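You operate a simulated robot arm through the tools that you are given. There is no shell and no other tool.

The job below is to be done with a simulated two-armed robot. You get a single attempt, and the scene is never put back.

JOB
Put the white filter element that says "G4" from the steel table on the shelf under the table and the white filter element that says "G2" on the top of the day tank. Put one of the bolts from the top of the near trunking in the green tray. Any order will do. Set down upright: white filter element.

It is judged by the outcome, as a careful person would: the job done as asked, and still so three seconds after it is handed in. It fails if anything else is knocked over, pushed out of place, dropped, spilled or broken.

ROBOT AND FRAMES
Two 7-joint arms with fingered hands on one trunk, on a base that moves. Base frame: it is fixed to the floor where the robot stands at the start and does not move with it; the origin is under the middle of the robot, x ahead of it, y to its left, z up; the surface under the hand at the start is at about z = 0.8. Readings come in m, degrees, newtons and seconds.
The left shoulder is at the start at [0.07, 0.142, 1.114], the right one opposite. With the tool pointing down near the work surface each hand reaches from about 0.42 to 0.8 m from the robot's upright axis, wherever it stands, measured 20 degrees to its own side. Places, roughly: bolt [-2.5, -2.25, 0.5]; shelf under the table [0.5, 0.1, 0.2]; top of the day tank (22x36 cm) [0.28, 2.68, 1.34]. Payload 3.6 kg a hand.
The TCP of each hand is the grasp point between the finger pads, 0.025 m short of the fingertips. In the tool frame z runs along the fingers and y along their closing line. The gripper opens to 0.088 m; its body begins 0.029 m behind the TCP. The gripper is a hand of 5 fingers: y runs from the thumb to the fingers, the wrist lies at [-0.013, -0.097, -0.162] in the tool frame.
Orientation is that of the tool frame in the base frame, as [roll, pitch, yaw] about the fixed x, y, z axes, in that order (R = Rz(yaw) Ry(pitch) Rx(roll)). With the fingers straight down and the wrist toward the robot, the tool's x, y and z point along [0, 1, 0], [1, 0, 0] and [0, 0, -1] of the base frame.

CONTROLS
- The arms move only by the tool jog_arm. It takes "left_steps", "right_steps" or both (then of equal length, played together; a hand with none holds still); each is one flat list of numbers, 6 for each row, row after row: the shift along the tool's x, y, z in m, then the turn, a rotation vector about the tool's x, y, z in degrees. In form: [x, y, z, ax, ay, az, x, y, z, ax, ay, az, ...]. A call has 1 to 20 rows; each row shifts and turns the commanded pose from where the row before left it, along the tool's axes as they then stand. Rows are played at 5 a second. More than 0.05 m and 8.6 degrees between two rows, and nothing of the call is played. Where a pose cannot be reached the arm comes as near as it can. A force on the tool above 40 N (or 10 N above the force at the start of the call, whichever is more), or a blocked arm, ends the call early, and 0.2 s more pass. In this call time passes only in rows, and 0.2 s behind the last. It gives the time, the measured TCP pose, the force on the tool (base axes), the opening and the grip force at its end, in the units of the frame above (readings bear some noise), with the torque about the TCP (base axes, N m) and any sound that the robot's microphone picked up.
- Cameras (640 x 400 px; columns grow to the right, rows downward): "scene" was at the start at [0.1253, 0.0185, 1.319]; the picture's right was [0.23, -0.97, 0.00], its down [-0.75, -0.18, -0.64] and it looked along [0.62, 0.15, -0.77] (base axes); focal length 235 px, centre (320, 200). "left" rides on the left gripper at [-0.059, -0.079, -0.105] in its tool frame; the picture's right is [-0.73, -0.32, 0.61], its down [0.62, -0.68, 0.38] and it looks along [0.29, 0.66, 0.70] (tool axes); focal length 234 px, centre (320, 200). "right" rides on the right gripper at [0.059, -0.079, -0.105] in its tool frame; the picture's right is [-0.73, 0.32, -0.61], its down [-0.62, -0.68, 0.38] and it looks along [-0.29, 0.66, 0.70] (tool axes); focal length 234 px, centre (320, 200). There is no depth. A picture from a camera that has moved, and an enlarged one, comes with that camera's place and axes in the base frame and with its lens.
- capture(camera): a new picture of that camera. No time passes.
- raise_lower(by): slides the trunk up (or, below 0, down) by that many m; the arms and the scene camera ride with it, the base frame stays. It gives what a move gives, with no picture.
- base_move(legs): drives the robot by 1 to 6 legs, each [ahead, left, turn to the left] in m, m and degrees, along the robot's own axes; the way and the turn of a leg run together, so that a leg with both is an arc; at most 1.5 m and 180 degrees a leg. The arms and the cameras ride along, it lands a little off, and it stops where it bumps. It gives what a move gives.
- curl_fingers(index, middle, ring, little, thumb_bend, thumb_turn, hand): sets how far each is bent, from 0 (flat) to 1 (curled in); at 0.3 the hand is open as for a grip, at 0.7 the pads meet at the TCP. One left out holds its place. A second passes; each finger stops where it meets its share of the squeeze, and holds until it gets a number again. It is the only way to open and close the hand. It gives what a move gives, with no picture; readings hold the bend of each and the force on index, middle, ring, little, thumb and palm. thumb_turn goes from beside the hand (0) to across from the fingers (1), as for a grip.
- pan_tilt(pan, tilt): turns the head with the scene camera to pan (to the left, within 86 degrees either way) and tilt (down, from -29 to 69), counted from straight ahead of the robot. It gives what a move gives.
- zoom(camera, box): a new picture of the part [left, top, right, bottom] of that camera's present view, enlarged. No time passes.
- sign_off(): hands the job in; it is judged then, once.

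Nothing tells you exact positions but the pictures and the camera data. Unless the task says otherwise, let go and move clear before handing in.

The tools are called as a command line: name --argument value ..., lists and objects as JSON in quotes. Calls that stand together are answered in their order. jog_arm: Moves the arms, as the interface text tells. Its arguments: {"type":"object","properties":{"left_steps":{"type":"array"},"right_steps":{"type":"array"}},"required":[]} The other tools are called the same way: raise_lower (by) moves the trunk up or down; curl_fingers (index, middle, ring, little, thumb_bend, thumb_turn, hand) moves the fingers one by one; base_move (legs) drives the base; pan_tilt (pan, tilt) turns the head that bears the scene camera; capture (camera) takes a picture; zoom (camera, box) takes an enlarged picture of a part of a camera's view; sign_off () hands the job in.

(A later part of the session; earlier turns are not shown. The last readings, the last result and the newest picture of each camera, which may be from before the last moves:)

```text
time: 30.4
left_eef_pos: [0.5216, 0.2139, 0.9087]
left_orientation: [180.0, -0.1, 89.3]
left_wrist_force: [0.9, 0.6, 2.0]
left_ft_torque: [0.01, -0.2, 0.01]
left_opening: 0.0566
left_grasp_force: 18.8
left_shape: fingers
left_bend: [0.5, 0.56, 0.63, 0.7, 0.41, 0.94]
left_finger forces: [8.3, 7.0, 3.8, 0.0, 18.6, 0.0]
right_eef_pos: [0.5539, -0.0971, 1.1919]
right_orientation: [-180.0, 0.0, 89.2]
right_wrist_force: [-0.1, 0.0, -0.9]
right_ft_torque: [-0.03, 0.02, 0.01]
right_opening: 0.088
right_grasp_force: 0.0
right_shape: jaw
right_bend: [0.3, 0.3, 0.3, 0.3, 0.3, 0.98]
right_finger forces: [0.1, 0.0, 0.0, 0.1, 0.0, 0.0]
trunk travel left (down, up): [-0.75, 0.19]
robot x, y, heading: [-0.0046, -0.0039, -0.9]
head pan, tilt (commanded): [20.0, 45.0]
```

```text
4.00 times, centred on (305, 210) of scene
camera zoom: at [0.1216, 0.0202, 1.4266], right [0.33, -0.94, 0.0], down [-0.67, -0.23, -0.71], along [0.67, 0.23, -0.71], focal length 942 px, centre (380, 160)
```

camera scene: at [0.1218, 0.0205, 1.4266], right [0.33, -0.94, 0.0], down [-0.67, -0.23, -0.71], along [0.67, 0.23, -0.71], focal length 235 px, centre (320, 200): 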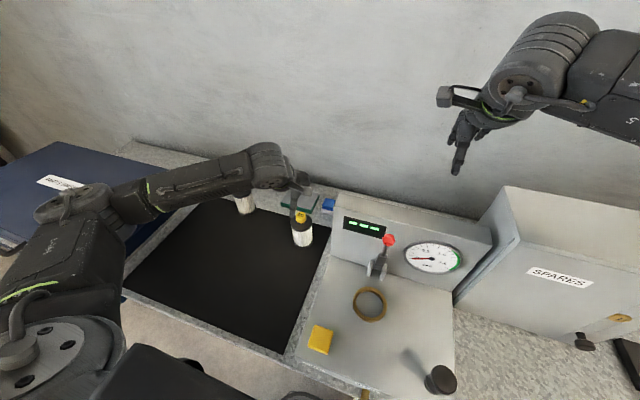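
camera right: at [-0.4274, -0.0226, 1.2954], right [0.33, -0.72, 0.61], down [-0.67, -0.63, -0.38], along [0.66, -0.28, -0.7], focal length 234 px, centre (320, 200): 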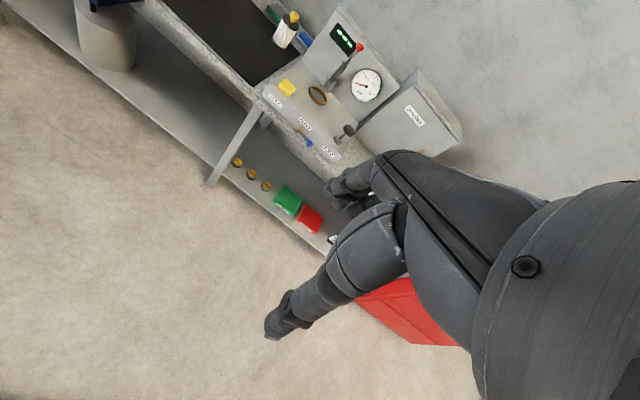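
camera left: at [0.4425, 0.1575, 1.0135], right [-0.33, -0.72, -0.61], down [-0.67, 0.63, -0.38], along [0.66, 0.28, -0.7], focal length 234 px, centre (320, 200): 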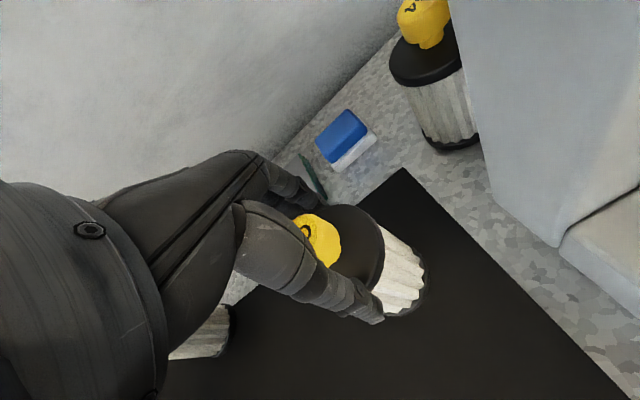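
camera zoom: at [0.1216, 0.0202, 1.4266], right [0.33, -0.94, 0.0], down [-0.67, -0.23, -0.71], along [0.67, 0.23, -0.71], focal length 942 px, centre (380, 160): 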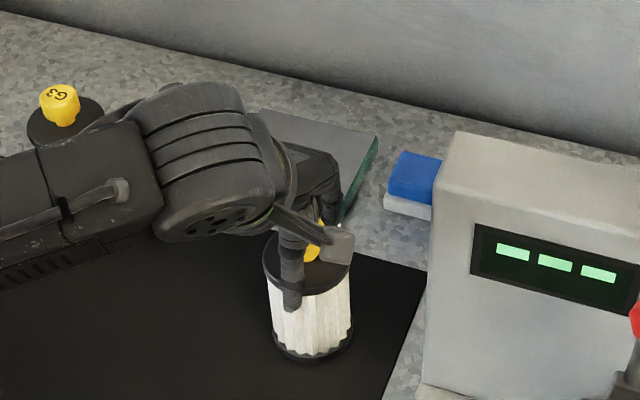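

Grip is 18.8 N with index, middle, ring and thumb loaded. I'll lift slowly and check it's hanging straight.

jog_arm --left_steps '[0, 0, -0.02, 0, 0, 0, 0, 0, -0.03, 0, 0, 0, 0, 0, -0.04, 0, 0, 0, 0, 0, -0.04, 0, 0, 0, 0, 0, -0.04, 0, 0, 0]'

capture --camera "left"

capture --camera "scene"

```text
time: 31.6
left_eef_pos: [0.5204, 0.2172, 1.0782]
left_orientation: [-179.9, 0.0, 89.1]
left_wrist_force: [0.3, -0.9, -1.5]
left_ft_torque: [0.02, 0.01, -0.01]
left_opening: 0.0562
left_grasp_force: 18.5
left_shape: fingers
left_bend: [0.5, 0.56, 0.64, 0.7, 0.41, 0.94]
left_finger forces: [7.9, 6.7, 3.8, 0.0, 18.8, 0.0]
right_eef_pos: [0.5544, -0.0974, 1.1909]
right_orientation: [179.9, 0.0, 89.2]
right_wrist_force: [0.3, 0.5, 0.8]
right_ft_torque: [0.01, 0.03, 0.01]
right_opening: 0.0877
right_grasp_force: 0.1
right_shape: jaw
right_bend: [0.3, 0.3, 0.3, 0.3, 0.3, 0.98]
right_finger forces: [0.1, 0.1, 0.1, 0.1, 0.1, 0.0]
trunk travel left (down, up): [-0.75, 0.19]
robot x, y, heading: [-0.01, -0.0058, -1.1]
head pan, tilt (commanded): [20.0, 45.0]
```

```text
taken
camera left: at [0.4416, 0.1593, 1.1831], right [-0.33, -0.72, -0.61], down [-0.67, 0.63, -0.38], along [0.66, 0.28, -0.7], focal length 234 px, centre (320, 200)
```

left: 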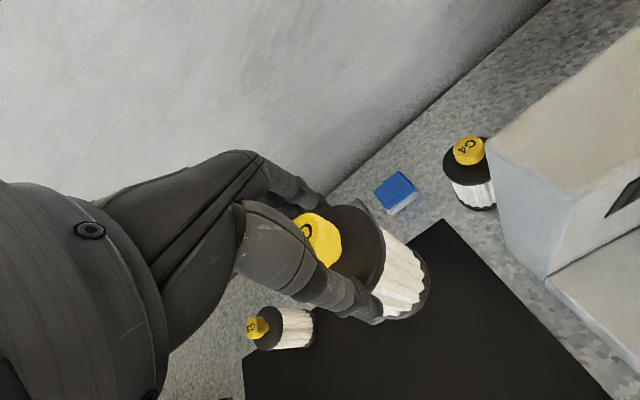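

```text
taken
camera scene: at [0.1213, 0.0197, 1.4265], right [0.33, -0.94, 0.0], down [-0.67, -0.23, -0.71], along [0.67, 0.23, -0.71], focal length 235 px, centre (320, 200)
```

scene: 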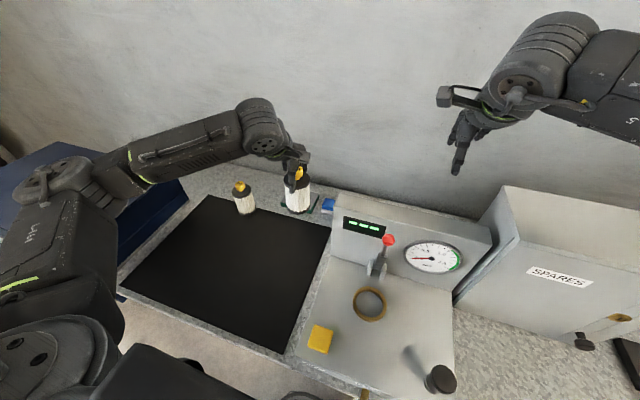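

G2 is held securely and lifted. I'll raise it a bit more, back away from the table, then head toward the tank to look at it closely.

base_move --legs '[[-0.85, 0, 1.0]]'

jog_arm --right_steps '[-0.02, -0.03, 0, 0, 0, 0, -0.02, -0.03, 0, 0, 0, 0, -0.02, -0.03, 0, 0, 0, 0, -0.02, -0.03, 0, 0, 0, 0, -0.02, -0.03, 0, 0, 0, 0]'

base_move --legs '[[0, 1.2, 0], [0, 0, 70]]'

pan_tilt --pan -10 --tilt 10

capture --camera "scene"

capture --camera "left"

```text
time: 36.2
left_eef_pos: [-0.3355, 0.2305, 1.0771]
left_orientation: [-180.0, -0.1, 90.1]
left_wrist_force: [-0.4, -0.1, -1.1]
left_ft_torque: [-0.01, -0.02, -0.01]
left_opening: 0.0565
left_grasp_force: 18.5
left_shape: fingers
left_bend: [0.5, 0.56, 0.64, 0.7, 0.41, 0.94]
left_finger forces: [7.7, 6.6, 3.6, 0.0, 18.7, 0.0]
right_eef_pos: [-0.2961, -0.0813, 1.1907]
right_orientation: [180.0, 0.0, 90.2]
right_wrist_force: [1.2, -0.1, -0.1]
right_ft_torque: [0.01, 0.02, 0.0]
right_opening: 0.0878
right_grasp_force: 0.0
right_shape: jaw
right_bend: [0.3, 0.3, 0.3, 0.3, 0.3, 0.98]
right_finger forces: [0.0, 0.0, 0.0, 0.0, 0.0, 0.1]
trunk travel left (down, up): [-0.75, 0.19]
robot x, y, heading: [-0.8613, -0.0025, 0.4]
head pan, tilt (commanded): [20.0, 45.0]
```

```text
time: 37.4
left_eef_pos: [-0.3385, 0.2297, 1.0784]
left_orientation: [179.9, 0.0, 90.3]
left_wrist_force: [0.4, 0.1, -1.6]
left_ft_torque: [0.0, -0.03, -0.02]
left_opening: 0.0564
left_grasp_force: 17.9
left_shape: fingers
left_bend: [0.5, 0.56, 0.64, 0.7, 0.41, 0.94]
left_finger forces: [7.8, 6.6, 3.7, 0.1, 18.7, 0.0]
right_eef_pos: [-0.4506, -0.1825, 1.1901]
right_orientation: [179.9, 0.0, 90.1]
right_wrist_force: [0.2, -0.1, -0.3]
right_ft_torque: [0.01, 0.01, 0.0]
right_opening: 0.0878
right_grasp_force: 0.0
right_shape: jaw
right_bend: [0.3, 0.3, 0.3, 0.3, 0.3, 0.98]
right_finger forces: [0.0, 0.1, 0.0, 0.0, 0.1, 0.1]
trunk travel left (down, up): [-0.75, 0.19]
robot x, y, heading: [-0.8576, -0.0011, 0.0]
head pan, tilt (commanded): [20.0, 45.0]
```

```text
time: 46.6
left_eef_pos: [-0.9014, 1.79, 1.0778]
left_orientation: [179.9, 0.0, 159.8]
left_wrist_force: [-0.6, 0.1, -1.5]
left_ft_torque: [0.01, 0.02, 0.02]
left_opening: 0.0562
left_grasp_force: 18.3
left_shape: fingers
left_bend: [0.51, 0.56, 0.64, 0.7, 0.41, 0.94]
left_finger forces: [7.5, 6.5, 3.7, 0.0, 18.0, 0.0]
right_eef_pos: [-0.5538, 1.5408, 1.1894]
right_orientation: [-180.0, 0.0, 159.7]
right_wrist_force: [-0.2, -1.0, 0.2]
right_ft_torque: [0.01, 0.0, -0.05]
right_opening: 0.0879
right_grasp_force: 0.1
right_shape: jaw
right_bend: [0.3, 0.3, 0.3, 0.3, 0.3, 0.98]
right_finger forces: [0.1, 0.0, 0.1, 0.0, 0.1, 0.0]
trunk travel left (down, up): [-0.75, 0.19]
robot x, y, heading: [-0.8668, 1.2192, 69.5]
head pan, tilt (commanded): [20.0, 45.0]
```

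```text
time: 47.6
left_eef_pos: [-0.9004, 1.7897, 1.0772]
left_orientation: [-179.9, 0.0, 159.8]
left_wrist_force: [-0.3, -0.7, -2.1]
left_ft_torque: [0.05, -0.01, 0.01]
left_opening: 0.0563
left_grasp_force: 17.5
left_shape: fingers
left_bend: [0.51, 0.56, 0.64, 0.7, 0.41, 0.94]
left_finger forces: [7.5, 6.5, 3.7, 0.0, 18.1, 0.0]
right_eef_pos: [-0.5542, 1.5399, 1.1885]
right_orientation: [-180.0, -0.1, 159.7]
right_wrist_force: [-0.4, -0.5, -0.6]
right_ft_torque: [-0.03, -0.01, -0.03]
right_opening: 0.088
right_grasp_force: 0.0
right_shape: jaw
right_bend: [0.3, 0.3, 0.3, 0.3, 0.3, 0.98]
right_finger forces: [0.0, 0.1, 0.0, 0.1, 0.0, 0.0]
trunk travel left (down, up): [-0.75, 0.19]
robot x, y, heading: [-0.869, 1.2214, 69.8]
head pan, tilt (commanded): [-10.0, 10.0]
```

```text
taken
camera scene: at [-0.8014, 1.347, 1.4814], right [0.86, -0.5, 0.0], down [-0.09, -0.15, -0.98], along [0.5, 0.85, -0.17], focal length 235 px, centre (320, 200)
```

scene: 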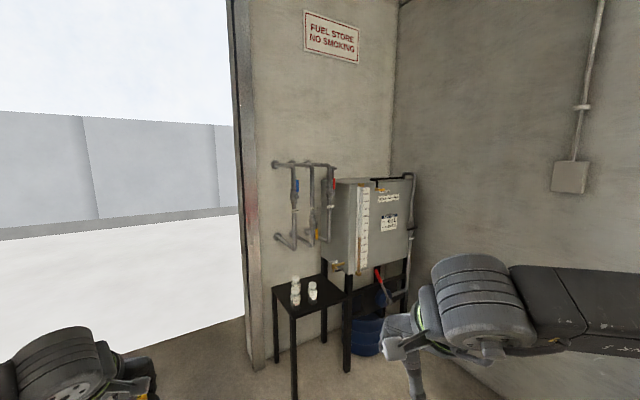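

```text
taken
camera left: at [-0.8727, 1.6963, 1.1827], right [0.57, -0.55, -0.61], down [-0.82, -0.42, -0.38], along [-0.04, 0.72, -0.7], focal length 234 px, centre (320, 200)
```

left: 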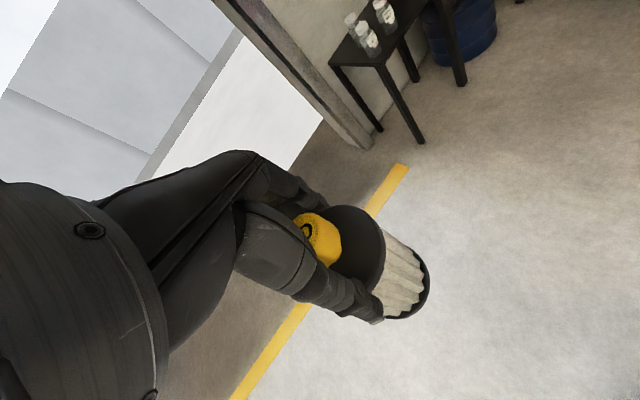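

I'll raise the trunk to full height to see over the tank top, then zoom in.

raise_lower --by 0.18

zoom --camera "scene" --box '[240, 140, 460, 300]'

```text
time: 49.6
left_eef_pos: [-0.9014, 1.7904, 1.2574]
left_orientation: [-180.0, 0.0, 159.7]
left_wrist_force: [-0.3, -0.2, -1.6]
left_ft_torque: [0.01, -0.02, 0.01]
left_opening: 0.0562
left_grasp_force: 17.8
left_shape: fingers
left_bend: [0.51, 0.56, 0.64, 0.7, 0.41, 0.94]
left_finger forces: [7.5, 6.4, 3.7, 0.0, 18.1, 0.1]
right_eef_pos: [-0.5538, 1.5408, 1.3696]
right_orientation: [180.0, 0.0, 159.7]
right_wrist_force: [0.3, 0.4, -0.1]
right_ft_torque: [-0.01, 0.02, 0.0]
right_opening: 0.0878
right_grasp_force: 0.1
right_shape: jaw
right_bend: [0.3, 0.3, 0.3, 0.3, 0.3, 0.98]
right_finger forces: [0.1, 0.0, 0.0, 0.0, 0.0, 0.0]
trunk travel left (down, up): [-0.93, 0.01]
robot x, y, heading: [-0.863, 1.2203, 69.9]
head pan, tilt (commanded): [-10.0, 10.0]
```

```text
2.50 times, centred on (350, 220) of scene
camera zoom: at [-0.8013, 1.3471, 1.6614], right [0.86, -0.5, 0.0], down [-0.09, -0.15, -0.98], along [0.5, 0.85, -0.17], focal length 588 px, centre (245, 150)
```

zoom: 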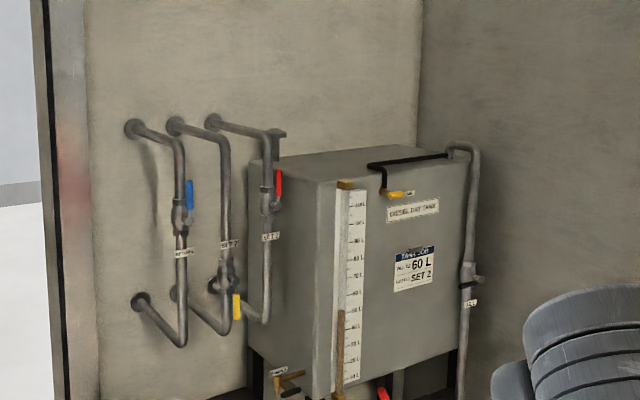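

The tank top spans about x 0.03–0.58, y 2.45–2.85, with a black line along its front edge on the right and a pipe at the back-left; a small bench with jars stands left of it. I'll raise the left hand well above the tank height first, then approach diagonally.

jog_arm --left_steps '[0, 0, -0.035, 0, 0, 0, 0, 0, -0.035, 0, 0, 0, 0, 0, -0.035, 0, 0, 0, 0, 0, -0.035, 0, 0, 0, 0, 0, -0.035, 0, 0, 0, 0, 0, -0.035, 0, 0, 0, 0, 0, -0.035, 0, 0, 0, 0, 0, -0.035, 0, 0, 0]'

base_move --legs '[[0.97, -0.78, -10]]'

pan_tilt --pan 25 --tilt 25

capture --camera "scene"

capture --camera "left"

```text
time: 51.4
left_eef_pos: [-0.9015, 1.7892, 1.5385]
left_orientation: [180.0, -0.1, 159.7]
left_wrist_force: [0.1, -0.2, -2.2]
left_ft_torque: [0.02, 0.0, -0.01]
left_opening: 0.0558
left_grasp_force: 18.0
left_shape: fingers
left_bend: [0.51, 0.57, 0.64, 0.7, 0.41, 0.94]
left_finger forces: [7.4, 6.5, 3.7, 0.0, 17.8, 0.0]
right_eef_pos: [-0.553, 1.539, 1.3696]
right_orientation: [180.0, 0.0, 159.7]
right_wrist_force: [1.0, -0.1, -0.3]
right_ft_torque: [0.05, 0.0, -0.02]
right_opening: 0.0877
right_grasp_force: 0.0
right_shape: jaw
right_bend: [0.3, 0.3, 0.3, 0.3, 0.3, 0.98]
right_finger forces: [0.1, 0.1, 0.0, 0.1, 0.0, 0.1]
trunk travel left (down, up): [-0.93, 0.01]
robot x, y, heading: [-0.8624, 1.2215, 69.8]
head pan, tilt (commanded): [-10.0, 10.0]
```

```text
time: 57.6
left_eef_pos: [0.3153, 2.3225, 1.5373]
left_orientation: [179.9, 0.1, 149.0]
left_wrist_force: [0.2, 0.5, -1.8]
left_ft_torque: [-0.01, -0.01, 0.0]
left_opening: 0.0559
left_grasp_force: 17.3
left_shape: fingers
left_bend: [0.51, 0.57, 0.64, 0.7, 0.41, 0.94]
left_finger forces: [7.4, 6.4, 3.7, 0.0, 17.9, 0.1]
right_eef_pos: [0.6104, 2.0112, 1.371]
right_orientation: [180.0, 0.0, 149.0]
right_wrist_force: [0.4, -0.2, 0.6]
right_ft_torque: [0.02, 0.02, -0.01]
right_opening: 0.0876
right_grasp_force: 0.1
right_shape: jaw
right_bend: [0.3, 0.3, 0.3, 0.3, 0.3, 0.98]
right_finger forces: [0.1, 0.0, 0.1, 0.1, 0.1, 0.0]
trunk travel left (down, up): [-0.93, 0.01]
robot x, y, heading: [0.2464, 1.7552, 59.1]
head pan, tilt (commanded): [-10.0, 10.0]
```

```text
time: 58.6
left_eef_pos: [0.3175, 2.3231, 1.5357]
left_orientation: [180.0, 0.0, 149.1]
left_wrist_force: [0.9, -0.9, -1.2]
left_ft_torque: [0.04, -0.05, -0.02]
left_opening: 0.0558
left_grasp_force: 17.9
left_shape: fingers
left_bend: [0.51, 0.57, 0.64, 0.7, 0.41, 0.94]
left_finger forces: [7.4, 6.5, 3.8, 0.0, 17.7, 0.1]
right_eef_pos: [0.6127, 2.0144, 1.3693]
right_orientation: [-180.0, 0.1, 149.1]
right_wrist_force: [-0.5, -0.8, 0.7]
right_ft_torque: [-0.01, -0.02, -0.01]
right_opening: 0.0878
right_grasp_force: 0.1
right_shape: jaw
right_bend: [0.3, 0.3, 0.3, 0.3, 0.3, 0.98]
right_finger forces: [0.1, 0.0, 0.1, 0.0, 0.1, 0.0]
trunk travel left (down, up): [-0.93, 0.01]
robot x, y, heading: [0.2438, 1.7492, 58.7]
head pan, tilt (commanded): [25.0, 25.0]
```

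```text
taken
camera scene: at [0.2822, 1.8896, 1.6371], right [0.99, -0.1, 0.0], down [-0.04, -0.42, -0.91], along [0.09, 0.9, -0.42], focal length 235 px, centre (320, 200)
```

scene: 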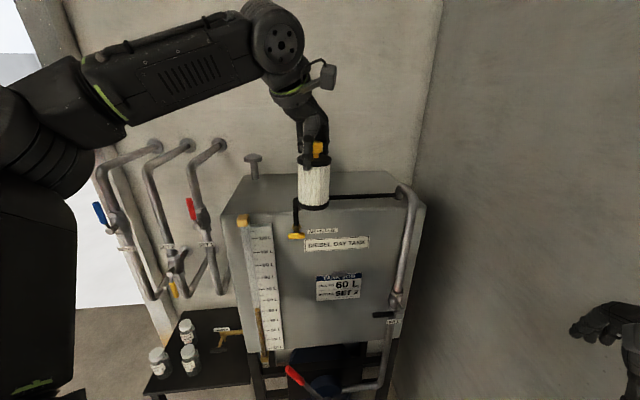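

```text
taken
camera left: at [0.3277, 2.2257, 1.6423], right [0.46, -0.65, -0.61], down [-0.88, -0.27, -0.38], along [0.09, 0.71, -0.7], focal length 234 px, centre (320, 200)
```

left: 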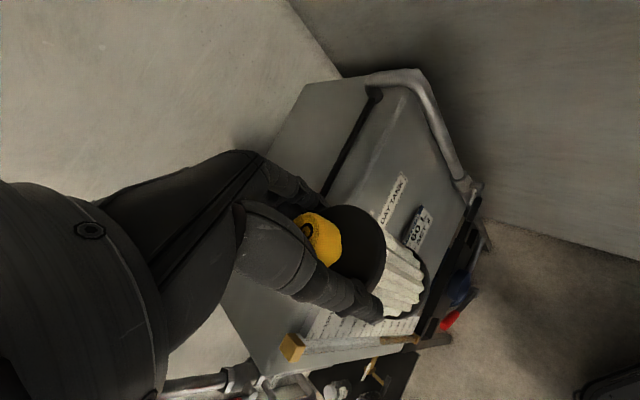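

I'm in front of the tank with G2 held above it. I'll zoom in on the tank top to locate the free area and bar.

zoom --camera "scene" --box '[200, 120, 450, 280]'

zoom --camera "left" --box '[220, 60, 500, 360]'

pan_tilt --pan 15 --tilt 55

capture --camera "scene"

```text
2.50 times, centred on (325, 200) of scene
camera zoom: at [0.2822, 1.8896, 1.6371], right [0.99, -0.1, 0.0], down [-0.04, -0.42, -0.91], along [0.09, 0.9, -0.42], focal length 588 px, centre (308, 200)
```

zoom: 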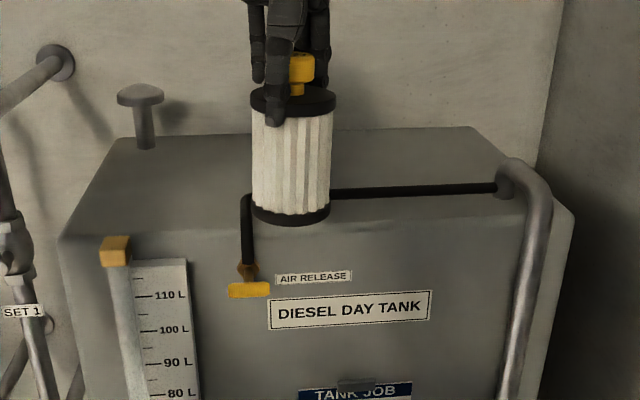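

```text
1.33 times, centred on (360, 210) of left
camera zoom: at [0.3277, 2.2257, 1.6423], right [0.46, -0.65, -0.61], down [-0.88, -0.27, -0.38], along [0.09, 0.71, -0.7], focal length 312 px, centre (267, 187)
```

zoom: 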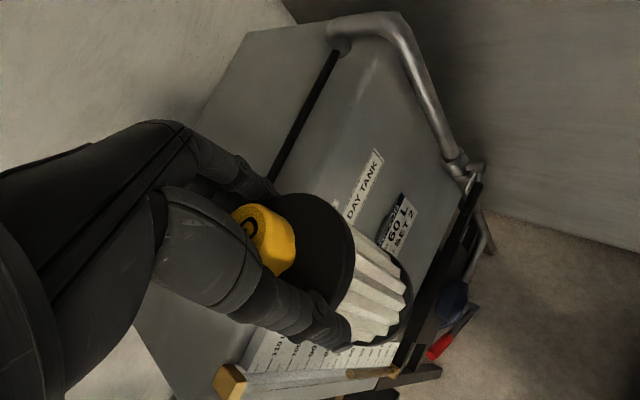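

```text
time: 59.6
left_eef_pos: [0.3164, 2.323, 1.5362]
left_orientation: [180.0, 0.0, 149.1]
left_wrist_force: [-0.7, 0.3, -1.0]
left_ft_torque: [0.02, -0.01, -0.03]
left_opening: 0.0559
left_grasp_force: 17.8
left_shape: fingers
left_bend: [0.51, 0.57, 0.64, 0.7, 0.41, 0.94]
left_finger forces: [7.4, 6.3, 3.7, 0.0, 17.7, 0.1]
right_eef_pos: [0.612, 2.0144, 1.3699]
right_orientation: [180.0, 0.0, 149.1]
right_wrist_force: [0.1, 0.1, -0.4]
right_ft_torque: [0.0, 0.0, 0.02]
right_opening: 0.0879
right_grasp_force: 0.1
right_shape: jaw
right_bend: [0.3, 0.3, 0.3, 0.3, 0.3, 0.98]
right_finger forces: [0.0, 0.0, 0.1, 0.0, 0.0, 0.0]
trunk travel left (down, up): [-0.93, 0.01]
robot x, y, heading: [0.2418, 1.7568, 59.3]
head pan, tilt (commanded): [15.0, 55.0]
```

```text
taken
camera scene: at [0.292, 1.8673, 1.5932], right [0.96, -0.27, 0.0], down [-0.22, -0.79, -0.57], along [0.16, 0.55, -0.82], focal length 235 px, centre (320, 200)
```

scene: 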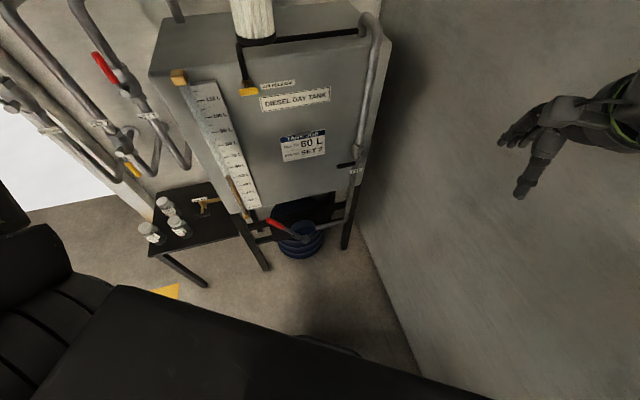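

The free part of the tank top is behind the bar (bar at y≈2.52, x 0.27–0.56), with a vent post at the back-left. I'll aim for about [0.30, 2.66] and drive 0.2 m closer, keeping G2 above the bar.

base_move --legs '[[0.171, 0.103, 0]]'

pan_tilt --pan 25 --tilt 25

capture --camera "scene"

capture --camera "left"

```text
time: 61.2
left_eef_pos: [0.314, 2.5142, 1.5399]
left_orientation: [179.8, -0.1, 149.3]
left_wrist_force: [0.1, -0.9, -1.3]
left_ft_torque: [0.04, 0.01, 0.01]
left_opening: 0.056
left_grasp_force: 17.5
left_shape: fingers
left_bend: [0.51, 0.57, 0.64, 0.7, 0.41, 0.94]
left_finger forces: [7.5, 6.5, 3.7, 0.1, 17.9, 0.0]
right_eef_pos: [0.6107, 2.2067, 1.3711]
right_orientation: [179.9, -0.1, 149.3]
right_wrist_force: [0.2, -0.6, -0.6]
right_ft_torque: [0.05, 0.01, 0.0]
right_opening: 0.0875
right_grasp_force: 0.1
right_shape: jaw
right_bend: [0.3, 0.3, 0.3, 0.3, 0.3, 0.98]
right_finger forces: [0.0, 0.0, 0.0, 0.1, 0.1, 0.0]
trunk travel left (down, up): [-0.93, 0.01]
robot x, y, heading: [0.246, 1.9502, 59.3]
head pan, tilt (commanded): [15.0, 55.0]
```

```text
time: 62.1
left_eef_pos: [0.3144, 2.5228, 1.5362]
left_orientation: [-179.9, 0.1, 149.3]
left_wrist_force: [-0.6, 0.5, -2.1]
left_ft_torque: [0.02, -0.01, 0.03]
left_opening: 0.0559
left_grasp_force: 17.7
left_shape: fingers
left_bend: [0.51, 0.57, 0.64, 0.7, 0.41, 0.94]
left_finger forces: [7.5, 6.5, 3.7, 0.1, 17.8, 0.0]
right_eef_pos: [0.6103, 2.2132, 1.3681]
right_orientation: [-179.9, 0.0, 149.3]
right_wrist_force: [-1.0, 0.8, -0.3]
right_ft_torque: [0.04, 0.01, 0.0]
right_opening: 0.0877
right_grasp_force: 0.0
right_shape: jaw
right_bend: [0.3, 0.3, 0.3, 0.3, 0.3, 0.98]
right_finger forces: [0.0, 0.0, 0.0, 0.0, 0.0, 0.0]
trunk travel left (down, up): [-0.93, 0.01]
robot x, y, heading: [0.238, 1.9511, 59.6]
head pan, tilt (commanded): [25.0, 25.0]
```

```text
taken
camera scene: at [0.2803, 2.0891, 1.6369], right [1.0, -0.1, 0.0], down [-0.04, -0.42, -0.91], along [0.09, 0.9, -0.42], focal length 235 px, centre (320, 200)
```

scene: 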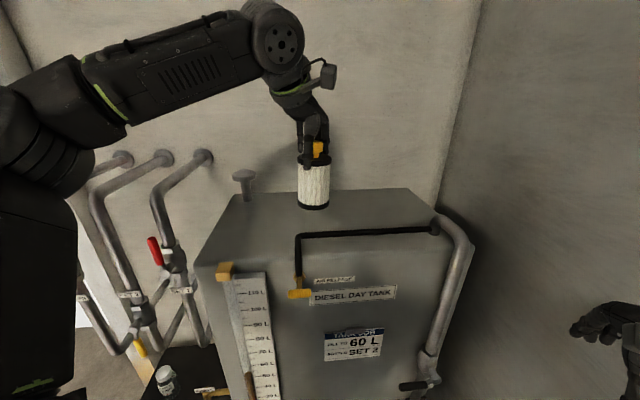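

```text
taken
camera left: at [0.3248, 2.4252, 1.6418], right [0.46, -0.65, -0.61], down [-0.88, -0.27, -0.38], along [0.09, 0.71, -0.7], focal length 234 px, centre (320, 200)
```

left: 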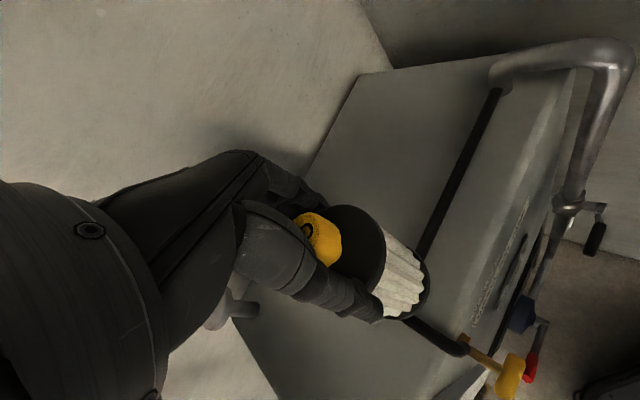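

Tank top confirmed at about x 0.085–0.635, y 2.46–2.77, z 1.34. I'll extend the arm to y≈2.645, between the bar and the back edge.

jog_arm --left_steps '[0.0186, 0.0245, 0, 0, 0, 0, 0.0186, 0.0245, 0, 0, 0, 0, 0.0186, 0.0245, 0, 0, 0, 0, 0.0186, 0.0245, 0, 0, 0, 0]'

capture --camera "scene"

capture --camera "left"

```text
time: 63.1
left_eef_pos: [0.2994, 2.6413, 1.5369]
left_orientation: [-180.0, 0.0, 149.3]
left_wrist_force: [-1.2, 0.3, -1.9]
left_ft_torque: [-0.01, 0.0, 0.01]
left_opening: 0.0558
left_grasp_force: 17.6
left_shape: fingers
left_bend: [0.51, 0.57, 0.64, 0.7, 0.41, 0.94]
left_finger forces: [7.4, 6.5, 3.7, 0.0, 17.7, 0.0]
right_eef_pos: [0.6116, 2.2131, 1.3688]
right_orientation: [-180.0, 0.1, 149.3]
right_wrist_force: [0.0, 0.5, -0.1]
right_ft_torque: [-0.03, 0.0, 0.01]
right_opening: 0.0876
right_grasp_force: 0.1
right_shape: jaw
right_bend: [0.3, 0.3, 0.3, 0.3, 0.3, 0.98]
right_finger forces: [0.1, 0.1, 0.1, 0.1, 0.1, 0.0]
trunk travel left (down, up): [-0.93, 0.01]
robot x, y, heading: [0.2451, 1.951, 59.5]
head pan, tilt (commanded): [25.0, 25.0]
```

```text
taken
camera scene: at [0.281, 2.0885, 1.637], right [1.0, -0.1, 0.0], down [-0.04, -0.42, -0.91], along [0.09, 0.9, -0.42], focal length 235 px, centre (320, 200)
```

scene: 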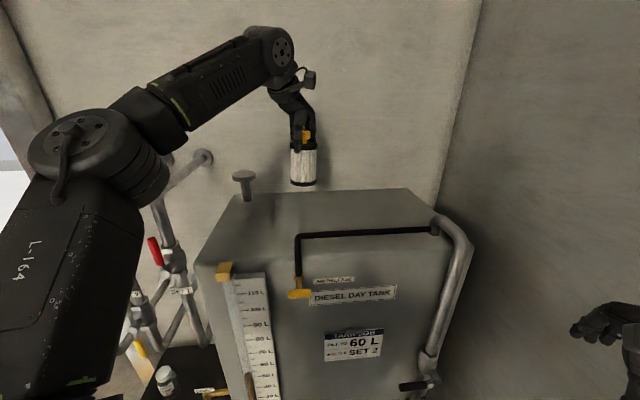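

```text
taken
camera left: at [0.3099, 2.5458, 1.6428], right [0.46, -0.65, -0.61], down [-0.88, -0.27, -0.38], along [0.09, 0.71, -0.7], focal length 234 px, centre (320, 200)
```

left: 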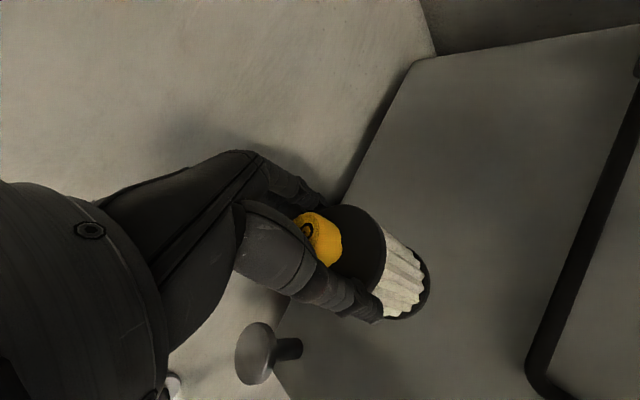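

G2 is above the free area. I'll lower it partway and check the clearance and tilt.

jog_arm --left_steps '[0, 0, 0.02, 0, 0, 0, 0, 0, 0.02, 0, 0, 0, 0, 0, 0.02, 0, 0, 0]'

zoom --camera "scene" --box '[220, 100, 400, 260]'

capture --camera "left"

```text
time: 63.9
left_eef_pos: [0.3003, 2.6425, 1.4775]
left_orientation: [-180.0, -0.1, 149.4]
left_wrist_force: [0.0, -0.3, -1.0]
left_ft_torque: [0.02, -0.05, 0.0]
left_opening: 0.0562
left_grasp_force: 17.2
left_shape: fingers
left_bend: [0.51, 0.57, 0.64, 0.7, 0.41, 0.94]
left_finger forces: [7.3, 6.5, 3.7, 0.0, 17.6, 0.1]
right_eef_pos: [0.6111, 2.2127, 1.3689]
right_orientation: [-180.0, 0.0, 149.3]
right_wrist_force: [0.1, 0.7, 0.8]
right_ft_torque: [-0.02, 0.0, -0.01]
right_opening: 0.088
right_grasp_force: 0.0
right_shape: jaw
right_bend: [0.3, 0.3, 0.3, 0.3, 0.3, 0.98]
right_finger forces: [0.1, 0.0, 0.0, 0.0, 0.0, 0.0]
trunk travel left (down, up): [-0.93, 0.01]
robot x, y, heading: [0.2462, 1.9518, 59.5]
head pan, tilt (commanded): [25.0, 25.0]
```

```text
2.50 times, centred on (310, 180) of scene
camera zoom: at [0.2803, 2.0883, 1.6371], right [1.0, -0.1, 0.0], down [-0.04, -0.42, -0.91], along [0.09, 0.9, -0.42], focal length 588 px, centre (345, 250)
```

zoom: 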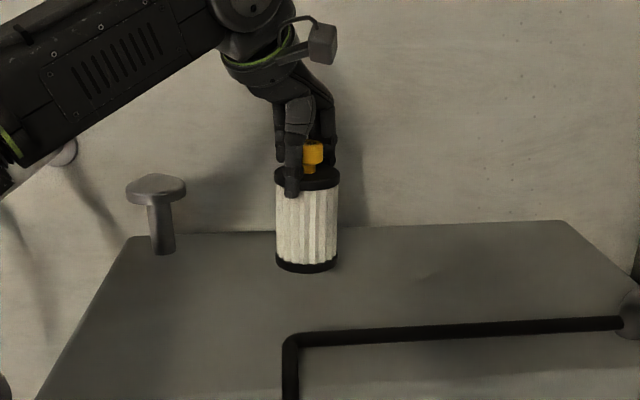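

```text
taken
camera left: at [0.3102, 2.5455, 1.5829], right [0.46, -0.65, -0.61], down [-0.88, -0.27, -0.38], along [0.09, 0.71, -0.7], focal length 234 px, centre (320, 200)
```

left: 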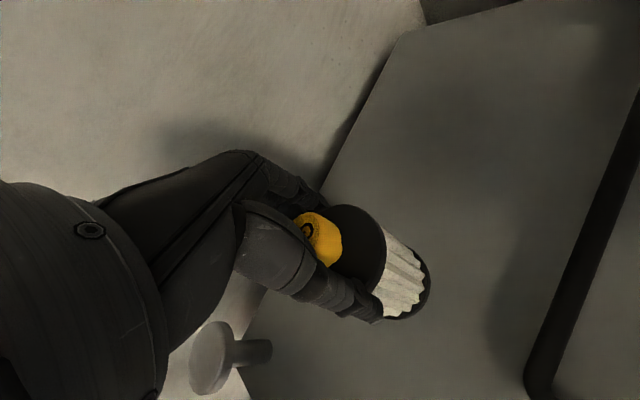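

It looks upright, about 2 cm above the surface. I'll descend in small steps, watching the force.

jog_arm --left_steps '[0, 0, 0.005, 0, 0, 0, 0, 0, 0.005, 0, 0, 0, 0, 0, 0.004, 0, 0, 0]'

zoom --camera "scene" --box '[220, 100, 400, 260]'

```text
time: 64.7
left_eef_pos: [0.2994, 2.6427, 1.4628]
left_orientation: [180.0, 0.0, 149.3]
left_wrist_force: [0.1, 0.1, -1.5]
left_ft_torque: [0.06, -0.02, -0.05]
left_opening: 0.0558
left_grasp_force: 17.5
left_shape: fingers
left_bend: [0.51, 0.57, 0.64, 0.7, 0.41, 0.94]
left_finger forces: [7.4, 6.4, 3.6, 0.1, 17.6, 0.0]
right_eef_pos: [0.6104, 2.2121, 1.3692]
right_orientation: [-180.0, -0.1, 149.3]
right_wrist_force: [-0.2, 0.1, 0.2]
right_ft_torque: [-0.03, 0.01, -0.03]
right_opening: 0.0877
right_grasp_force: 0.0
right_shape: jaw
right_bend: [0.3, 0.3, 0.3, 0.3, 0.3, 0.98]
right_finger forces: [0.1, 0.1, 0.0, 0.1, 0.0, 0.0]
trunk travel left (down, up): [-0.93, 0.01]
robot x, y, heading: [0.2473, 1.9524, 59.5]
head pan, tilt (commanded): [25.0, 25.0]
```

```text
2.50 times, centred on (310, 180) of scene
camera zoom: at [0.2802, 2.0876, 1.6371], right [1.0, -0.1, 0.0], down [-0.04, -0.42, -0.91], along [0.09, 0.9, -0.42], focal length 588 px, centre (345, 250)
```

zoom: 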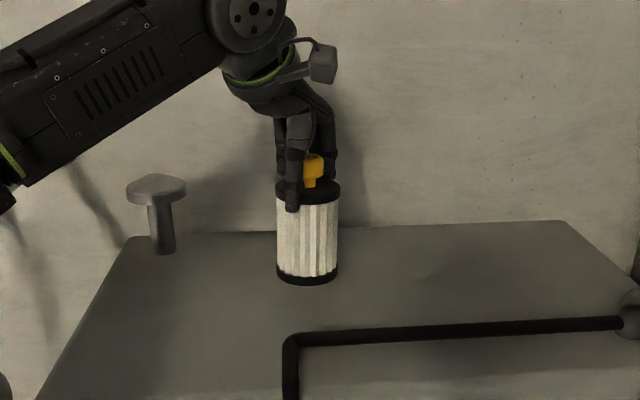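

jog_arm --left_steps '[0, 0, 0.004, 0, 0, 0]'

jog_arm --left_steps '[0, 0, 0.003, 0, 0, 0]'

jog_arm --left_steps '[0, 0, 0.003, 0, 0, 0]'

zoom --camera "scene" --box '[220, 100, 400, 260]'

```text
time: 65.1
left_eef_pos: [0.2999, 2.6441, 1.4589]
left_orientation: [179.9, 0.0, 149.3]
left_wrist_force: [0.3, 0.4, -0.9]
left_ft_torque: [0.01, -0.04, 0.0]
left_opening: 0.0559
left_grasp_force: 18.1
left_shape: fingers
left_bend: [0.51, 0.57, 0.64, 0.7, 0.41, 0.94]
left_finger forces: [7.5, 6.6, 3.7, 0.1, 17.5, 0.0]
right_eef_pos: [0.6115, 2.2129, 1.3689]
right_orientation: [-180.0, 0.0, 149.3]
right_wrist_force: [0.3, -0.3, -0.1]
right_ft_torque: [-0.02, 0.02, -0.03]
right_opening: 0.0876
right_grasp_force: 0.0
right_shape: jaw
right_bend: [0.3, 0.3, 0.3, 0.3, 0.3, 0.98]
right_finger forces: [0.1, 0.1, 0.0, 0.1, 0.1, 0.0]
trunk travel left (down, up): [-0.93, 0.01]
robot x, y, heading: [0.2432, 1.9554, 59.3]
head pan, tilt (commanded): [25.0, 25.0]
```

```text
time: 65.5
left_eef_pos: [0.2994, 2.643, 1.4553]
left_orientation: [-179.9, 0.0, 149.4]
left_wrist_force: [-0.3, -0.1, -1.9]
left_ft_torque: [0.01, -0.03, -0.01]
left_opening: 0.0559
left_grasp_force: 17.7
left_shape: fingers
left_bend: [0.51, 0.57, 0.64, 0.7, 0.41, 0.94]
left_finger forces: [7.4, 6.5, 3.7, 0.0, 17.4, 0.0]
right_eef_pos: [0.6103, 2.2107, 1.3697]
right_orientation: [-180.0, 0.0, 149.3]
right_wrist_force: [-0.6, 0.0, -0.9]
right_ft_torque: [0.03, -0.01, -0.04]
right_opening: 0.0876
right_grasp_force: 0.1
right_shape: jaw
right_bend: [0.3, 0.3, 0.3, 0.3, 0.3, 0.98]
right_finger forces: [0.0, 0.0, 0.0, 0.1, 0.0, 0.1]
trunk travel left (down, up): [-0.93, 0.01]
robot x, y, heading: [0.2438, 1.9539, 59.4]
head pan, tilt (commanded): [25.0, 25.0]
```

```text
time: 65.9
left_eef_pos: [0.2998, 2.6427, 1.453]
left_orientation: [-179.9, 0.0, 149.2]
left_wrist_force: [1.0, 0.1, -1.8]
left_ft_torque: [0.05, -0.01, -0.02]
left_opening: 0.056
left_grasp_force: 17.4
left_shape: fingers
left_bend: [0.51, 0.57, 0.64, 0.7, 0.41, 0.94]
left_finger forces: [7.4, 6.5, 3.8, 0.0, 17.5, 0.1]
right_eef_pos: [0.6101, 2.2119, 1.3686]
right_orientation: [180.0, 0.0, 149.3]
right_wrist_force: [-0.2, 0.4, 0.2]
right_ft_torque: [0.01, -0.02, 0.0]
right_opening: 0.0878
right_grasp_force: 0.1
right_shape: jaw
right_bend: [0.3, 0.3, 0.3, 0.3, 0.3, 0.98]
right_finger forces: [0.1, 0.0, 0.0, 0.0, 0.1, 0.1]
trunk travel left (down, up): [-0.93, 0.01]
robot x, y, heading: [0.2494, 1.9497, 59.2]
head pan, tilt (commanded): [25.0, 25.0]
```

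```text
2.50 times, centred on (310, 180) of scene
camera zoom: at [0.2802, 2.0878, 1.6371], right [1.0, -0.1, 0.0], down [-0.04, -0.42, -0.91], along [0.09, 0.9, -0.42], focal length 588 px, centre (345, 250)
```

zoom: 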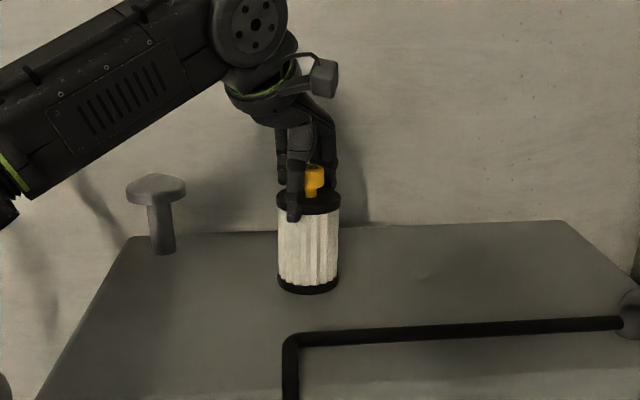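

jog_arm --left_steps '[0, 0, 0.003, 0, 0, 0]'

jog_arm --left_steps '[0, 0, 0.002, 0, 0, 0]'

jog_arm --left_steps '[0, 0, 0.002, 0, 0, 0]'

zoom --camera "scene" --box '[220, 100, 400, 260]'

```text
time: 66.3
left_eef_pos: [0.3003, 2.6433, 1.4508]
left_orientation: [180.0, -0.1, 149.3]
left_wrist_force: [0.7, 0.0, -1.8]
left_ft_torque: [0.02, 0.0, -0.02]
left_opening: 0.0558
left_grasp_force: 16.8
left_shape: fingers
left_bend: [0.51, 0.57, 0.64, 0.7, 0.41, 0.94]
left_finger forces: [7.4, 6.5, 3.6, 0.1, 17.5, 0.0]
right_eef_pos: [0.6102, 2.2118, 1.3705]
right_orientation: [179.9, 0.0, 149.4]
right_wrist_force: [-0.7, 0.6, 0.2]
right_ft_torque: [-0.02, 0.03, -0.03]
right_opening: 0.0875
right_grasp_force: 0.0
right_shape: jaw
right_bend: [0.3, 0.3, 0.3, 0.3, 0.3, 0.98]
right_finger forces: [0.0, 0.1, 0.1, 0.0, 0.1, 0.0]
trunk travel left (down, up): [-0.93, 0.01]
robot x, y, heading: [0.2449, 1.954, 59.2]
head pan, tilt (commanded): [25.0, 25.0]
```

```text
time: 66.7
left_eef_pos: [0.2995, 2.6434, 1.448]
left_orientation: [-180.0, 0.0, 149.3]
left_wrist_force: [0.9, 0.8, -1.6]
left_ft_torque: [0.05, 0.02, 0.0]
left_opening: 0.056
left_grasp_force: 18.2
left_shape: fingers
left_bend: [0.51, 0.57, 0.64, 0.7, 0.41, 0.94]
left_finger forces: [7.4, 6.6, 3.7, 0.0, 17.5, 0.0]
right_eef_pos: [0.6109, 2.2115, 1.3679]
right_orientation: [180.0, -0.1, 149.3]
right_wrist_force: [0.0, 0.3, 0.1]
right_ft_torque: [0.02, 0.03, -0.01]
right_opening: 0.0878
right_grasp_force: 0.0
right_shape: jaw
right_bend: [0.3, 0.3, 0.3, 0.3, 0.3, 0.98]
right_finger forces: [0.0, 0.1, 0.1, 0.1, 0.0, 0.0]
trunk travel left (down, up): [-0.93, 0.01]
robot x, y, heading: [0.2415, 1.9525, 59.5]
head pan, tilt (commanded): [25.0, 25.0]
```

```text
time: 67.1
left_eef_pos: [0.3013, 2.6439, 1.4468]
left_orientation: [-180.0, 0.0, 149.3]
left_wrist_force: [-0.2, 0.4, -1.8]
left_ft_torque: [0.02, 0.0, 0.0]
left_opening: 0.056
left_grasp_force: 17.6
left_shape: fingers
left_bend: [0.51, 0.57, 0.64, 0.7, 0.41, 0.94]
left_finger forces: [7.4, 6.5, 3.8, 0.1, 17.5, 0.0]
right_eef_pos: [0.6103, 2.212, 1.3691]
right_orientation: [180.0, 0.0, 149.4]
right_wrist_force: [0.0, 0.4, -0.1]
right_ft_torque: [-0.01, 0.03, -0.03]
right_opening: 0.0876
right_grasp_force: 0.1
right_shape: jaw
right_bend: [0.3, 0.3, 0.3, 0.3, 0.3, 0.98]
right_finger forces: [0.0, 0.0, 0.0, 0.0, 0.0, 0.0]
trunk travel left (down, up): [-0.93, 0.01]
robot x, y, heading: [0.2471, 1.9553, 59.4]
head pan, tilt (commanded): [25.0, 25.0]
```

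```text
2.50 times, centred on (310, 180) of scene
camera zoom: at [0.2803, 2.0876, 1.6371], right [1.0, -0.1, 0.0], down [-0.04, -0.42, -0.91], along [0.09, 0.9, -0.42], focal length 588 px, centre (345, 250)
```

zoom: 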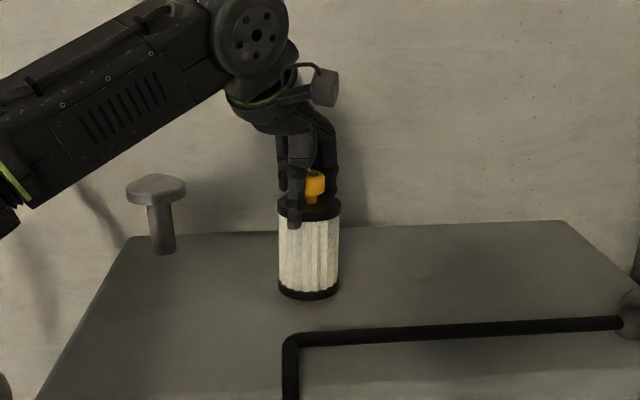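

jog_arm --left_steps '[0, 0, 0.002, 0, 0, 0]'

jog_arm --left_steps '[0, 0, 0.002, 0, 0, 0]'

jog_arm --left_steps '[0, 0, 0.002, 0, 0, 0]'

zoom --camera "scene" --box '[270, 160, 350, 240]'

```text
time: 67.5
left_eef_pos: [0.3007, 2.6428, 1.4444]
left_orientation: [180.0, 0.1, 149.3]
left_wrist_force: [0.6, 0.6, -2.3]
left_ft_torque: [0.02, 0.0, 0.02]
left_opening: 0.0559
left_grasp_force: 17.2
left_shape: fingers
left_bend: [0.51, 0.57, 0.64, 0.7, 0.41, 0.94]
left_finger forces: [7.4, 6.5, 3.7, 0.0, 17.5, 0.1]
right_eef_pos: [0.6103, 2.2118, 1.369]
right_orientation: [180.0, 0.0, 149.3]
right_wrist_force: [-0.6, 0.0, 0.2]
right_ft_torque: [-0.02, 0.05, 0.01]
right_opening: 0.0875
right_grasp_force: 0.1
right_shape: jaw
right_bend: [0.3, 0.3, 0.3, 0.3, 0.3, 0.98]
right_finger forces: [0.0, 0.0, 0.0, 0.0, 0.0, 0.0]
trunk travel left (down, up): [-0.93, 0.01]
robot x, y, heading: [0.2468, 1.9467, 59.3]
head pan, tilt (commanded): [25.0, 25.0]
```

```text
time: 67.9
left_eef_pos: [0.3, 2.6418, 1.4436]
left_orientation: [180.0, 0.0, 149.4]
left_wrist_force: [0.0, -0.4, -1.6]
left_ft_torque: [0.03, 0.0, -0.02]
left_opening: 0.0559
left_grasp_force: 17.3
left_shape: fingers
left_bend: [0.51, 0.57, 0.64, 0.7, 0.41, 0.94]
left_finger forces: [7.4, 6.5, 3.6, 0.0, 17.5, 0.0]
right_eef_pos: [0.6103, 2.2122, 1.3694]
right_orientation: [180.0, 0.0, 149.3]
right_wrist_force: [0.2, 0.7, 0.0]
right_ft_torque: [0.02, 0.01, -0.03]
right_opening: 0.0878
right_grasp_force: 0.1
right_shape: jaw
right_bend: [0.3, 0.3, 0.3, 0.3, 0.3, 0.98]
right_finger forces: [0.0, 0.0, 0.0, 0.0, 0.1, 0.0]
trunk travel left (down, up): [-0.93, 0.01]
robot x, y, heading: [0.2463, 1.9514, 59.2]
head pan, tilt (commanded): [25.0, 25.0]
```

```text
time: 68.3
left_eef_pos: [0.2998, 2.6435, 1.4404]
left_orientation: [180.0, 0.0, 149.4]
left_wrist_force: [0.5, 0.5, -2.2]
left_ft_torque: [0.02, -0.03, 0.05]
left_opening: 0.0563
left_grasp_force: 17.8
left_shape: fingers
left_bend: [0.51, 0.57, 0.64, 0.7, 0.41, 0.94]
left_finger forces: [7.3, 6.6, 3.6, 0.0, 17.6, 0.0]
right_eef_pos: [0.6115, 2.2121, 1.3689]
right_orientation: [-180.0, -0.1, 149.3]
right_wrist_force: [0.0, -0.1, -0.6]
right_ft_torque: [0.0, 0.02, 0.01]
right_opening: 0.0877
right_grasp_force: 0.1
right_shape: jaw
right_bend: [0.3, 0.3, 0.3, 0.3, 0.3, 0.98]
right_finger forces: [0.0, 0.0, 0.0, 0.0, 0.1, 0.1]
trunk travel left (down, up): [-0.93, 0.01]
robot x, y, heading: [0.2458, 1.9529, 59.3]
head pan, tilt (commanded): [25.0, 25.0]
```

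```text
5.00 times, centred on (310, 200) of scene
camera zoom: at [0.2802, 2.0877, 1.6371], right [1.0, -0.1, 0.0], down [-0.04, -0.42, -0.91], along [0.09, 0.9, -0.42], focal length 1177 px, centre (370, 200)
```

zoom: 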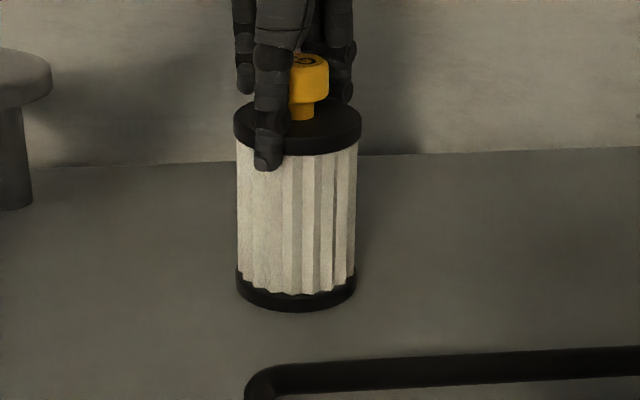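

jog_arm --left_steps '[0, 0, 0.003, 0, 0, 0]'

jog_arm --left_steps '[0, 0, 0.003, 0, 0, 0]'

jog_arm --left_steps '[0, 0, 0.003, 0, 0, 0]'

zoom --camera "scene" --box '[270, 160, 350, 240]'

```text
time: 68.7
left_eef_pos: [0.2993, 2.6427, 1.437]
left_orientation: [180.0, 0.0, 149.3]
left_wrist_force: [-0.2, 0.4, -0.2]
left_ft_torque: [0.05, -0.02, -0.02]
left_opening: 0.0562
left_grasp_force: 17.7
left_shape: fingers
left_bend: [0.51, 0.57, 0.64, 0.7, 0.41, 0.94]
left_finger forces: [7.4, 6.6, 3.9, 0.0, 17.8, 0.1]
right_eef_pos: [0.6102, 2.2118, 1.37]
right_orientation: [180.0, 0.0, 149.3]
right_wrist_force: [0.9, -0.7, -0.2]
right_ft_torque: [0.02, -0.01, 0.0]
right_opening: 0.0875
right_grasp_force: 0.0
right_shape: jaw
right_bend: [0.3, 0.3, 0.3, 0.3, 0.3, 0.98]
right_finger forces: [0.1, 0.0, 0.0, 0.0, 0.0, 0.1]
trunk travel left (down, up): [-0.93, 0.01]
robot x, y, heading: [0.2438, 1.9481, 59.2]
head pan, tilt (commanded): [25.0, 25.0]
```

```text
time: 69.1
left_eef_pos: [0.297, 2.6414, 1.4377]
left_orientation: [179.9, 0.1, 149.4]
left_wrist_force: [-2.2, 1.9, 6.7]
left_ft_torque: [0.26, -0.06, 0.02]
left_opening: 0.0558
left_grasp_force: 19.5
left_shape: fingers
left_bend: [0.51, 0.57, 0.64, 0.7, 0.41, 0.94]
left_finger forces: [8.2, 7.2, 4.5, 0.0, 18.7, 0.0]
right_eef_pos: [0.6091, 2.2103, 1.3692]
right_orientation: [179.9, -0.1, 149.3]
right_wrist_force: [-0.4, 0.0, 0.9]
right_ft_torque: [0.02, 0.01, -0.03]
right_opening: 0.0878
right_grasp_force: 0.1
right_shape: jaw
right_bend: [0.3, 0.3, 0.3, 0.3, 0.3, 0.98]
right_finger forces: [0.0, 0.1, 0.1, 0.1, 0.0, 0.1]
trunk travel left (down, up): [-0.93, 0.01]
robot x, y, heading: [0.2448, 1.9504, 59.3]
head pan, tilt (commanded): [25.0, 25.0]
```

```text
time: 69.5
left_eef_pos: [0.2973, 2.6406, 1.4359]
left_orientation: [179.6, 0.1, 149.3]
left_wrist_force: [-3.6, 6.3, 24.0]
left_ft_torque: [0.35, 0.02, 0.02]
left_opening: 0.0564
left_grasp_force: 21.3
left_shape: fingers
left_bend: [0.51, 0.57, 0.64, 0.7, 0.41, 0.94]
left_finger forces: [8.9, 8.8, 6.2, 0.1, 19.2, 0.0]
right_eef_pos: [0.6087, 2.2086, 1.3697]
right_orientation: [179.9, 0.0, 149.3]
right_wrist_force: [-0.7, -0.1, 0.8]
right_ft_torque: [-0.03, -0.02, -0.02]
right_opening: 0.0877
right_grasp_force: 0.1
right_shape: jaw
right_bend: [0.3, 0.3, 0.3, 0.3, 0.3, 0.98]
right_finger forces: [0.1, 0.0, 0.0, 0.0, 0.1, 0.0]
trunk travel left (down, up): [-0.93, 0.01]
robot x, y, heading: [0.2444, 1.951, 59.2]
head pan, tilt (commanded): [25.0, 25.0]
```

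```text
5.00 times, centred on (310, 200) of scene
camera zoom: at [0.2787, 2.0846, 1.6378], right [1.0, -0.1, 0.0], down [-0.04, -0.42, -0.91], along [0.09, 0.9, -0.42], focal length 1177 px, centre (370, 200)
```

zoom: 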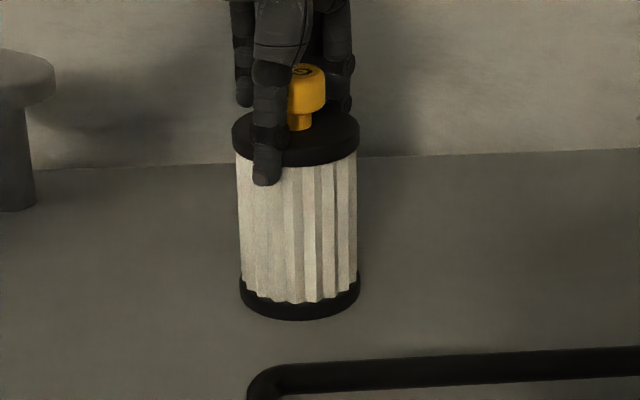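

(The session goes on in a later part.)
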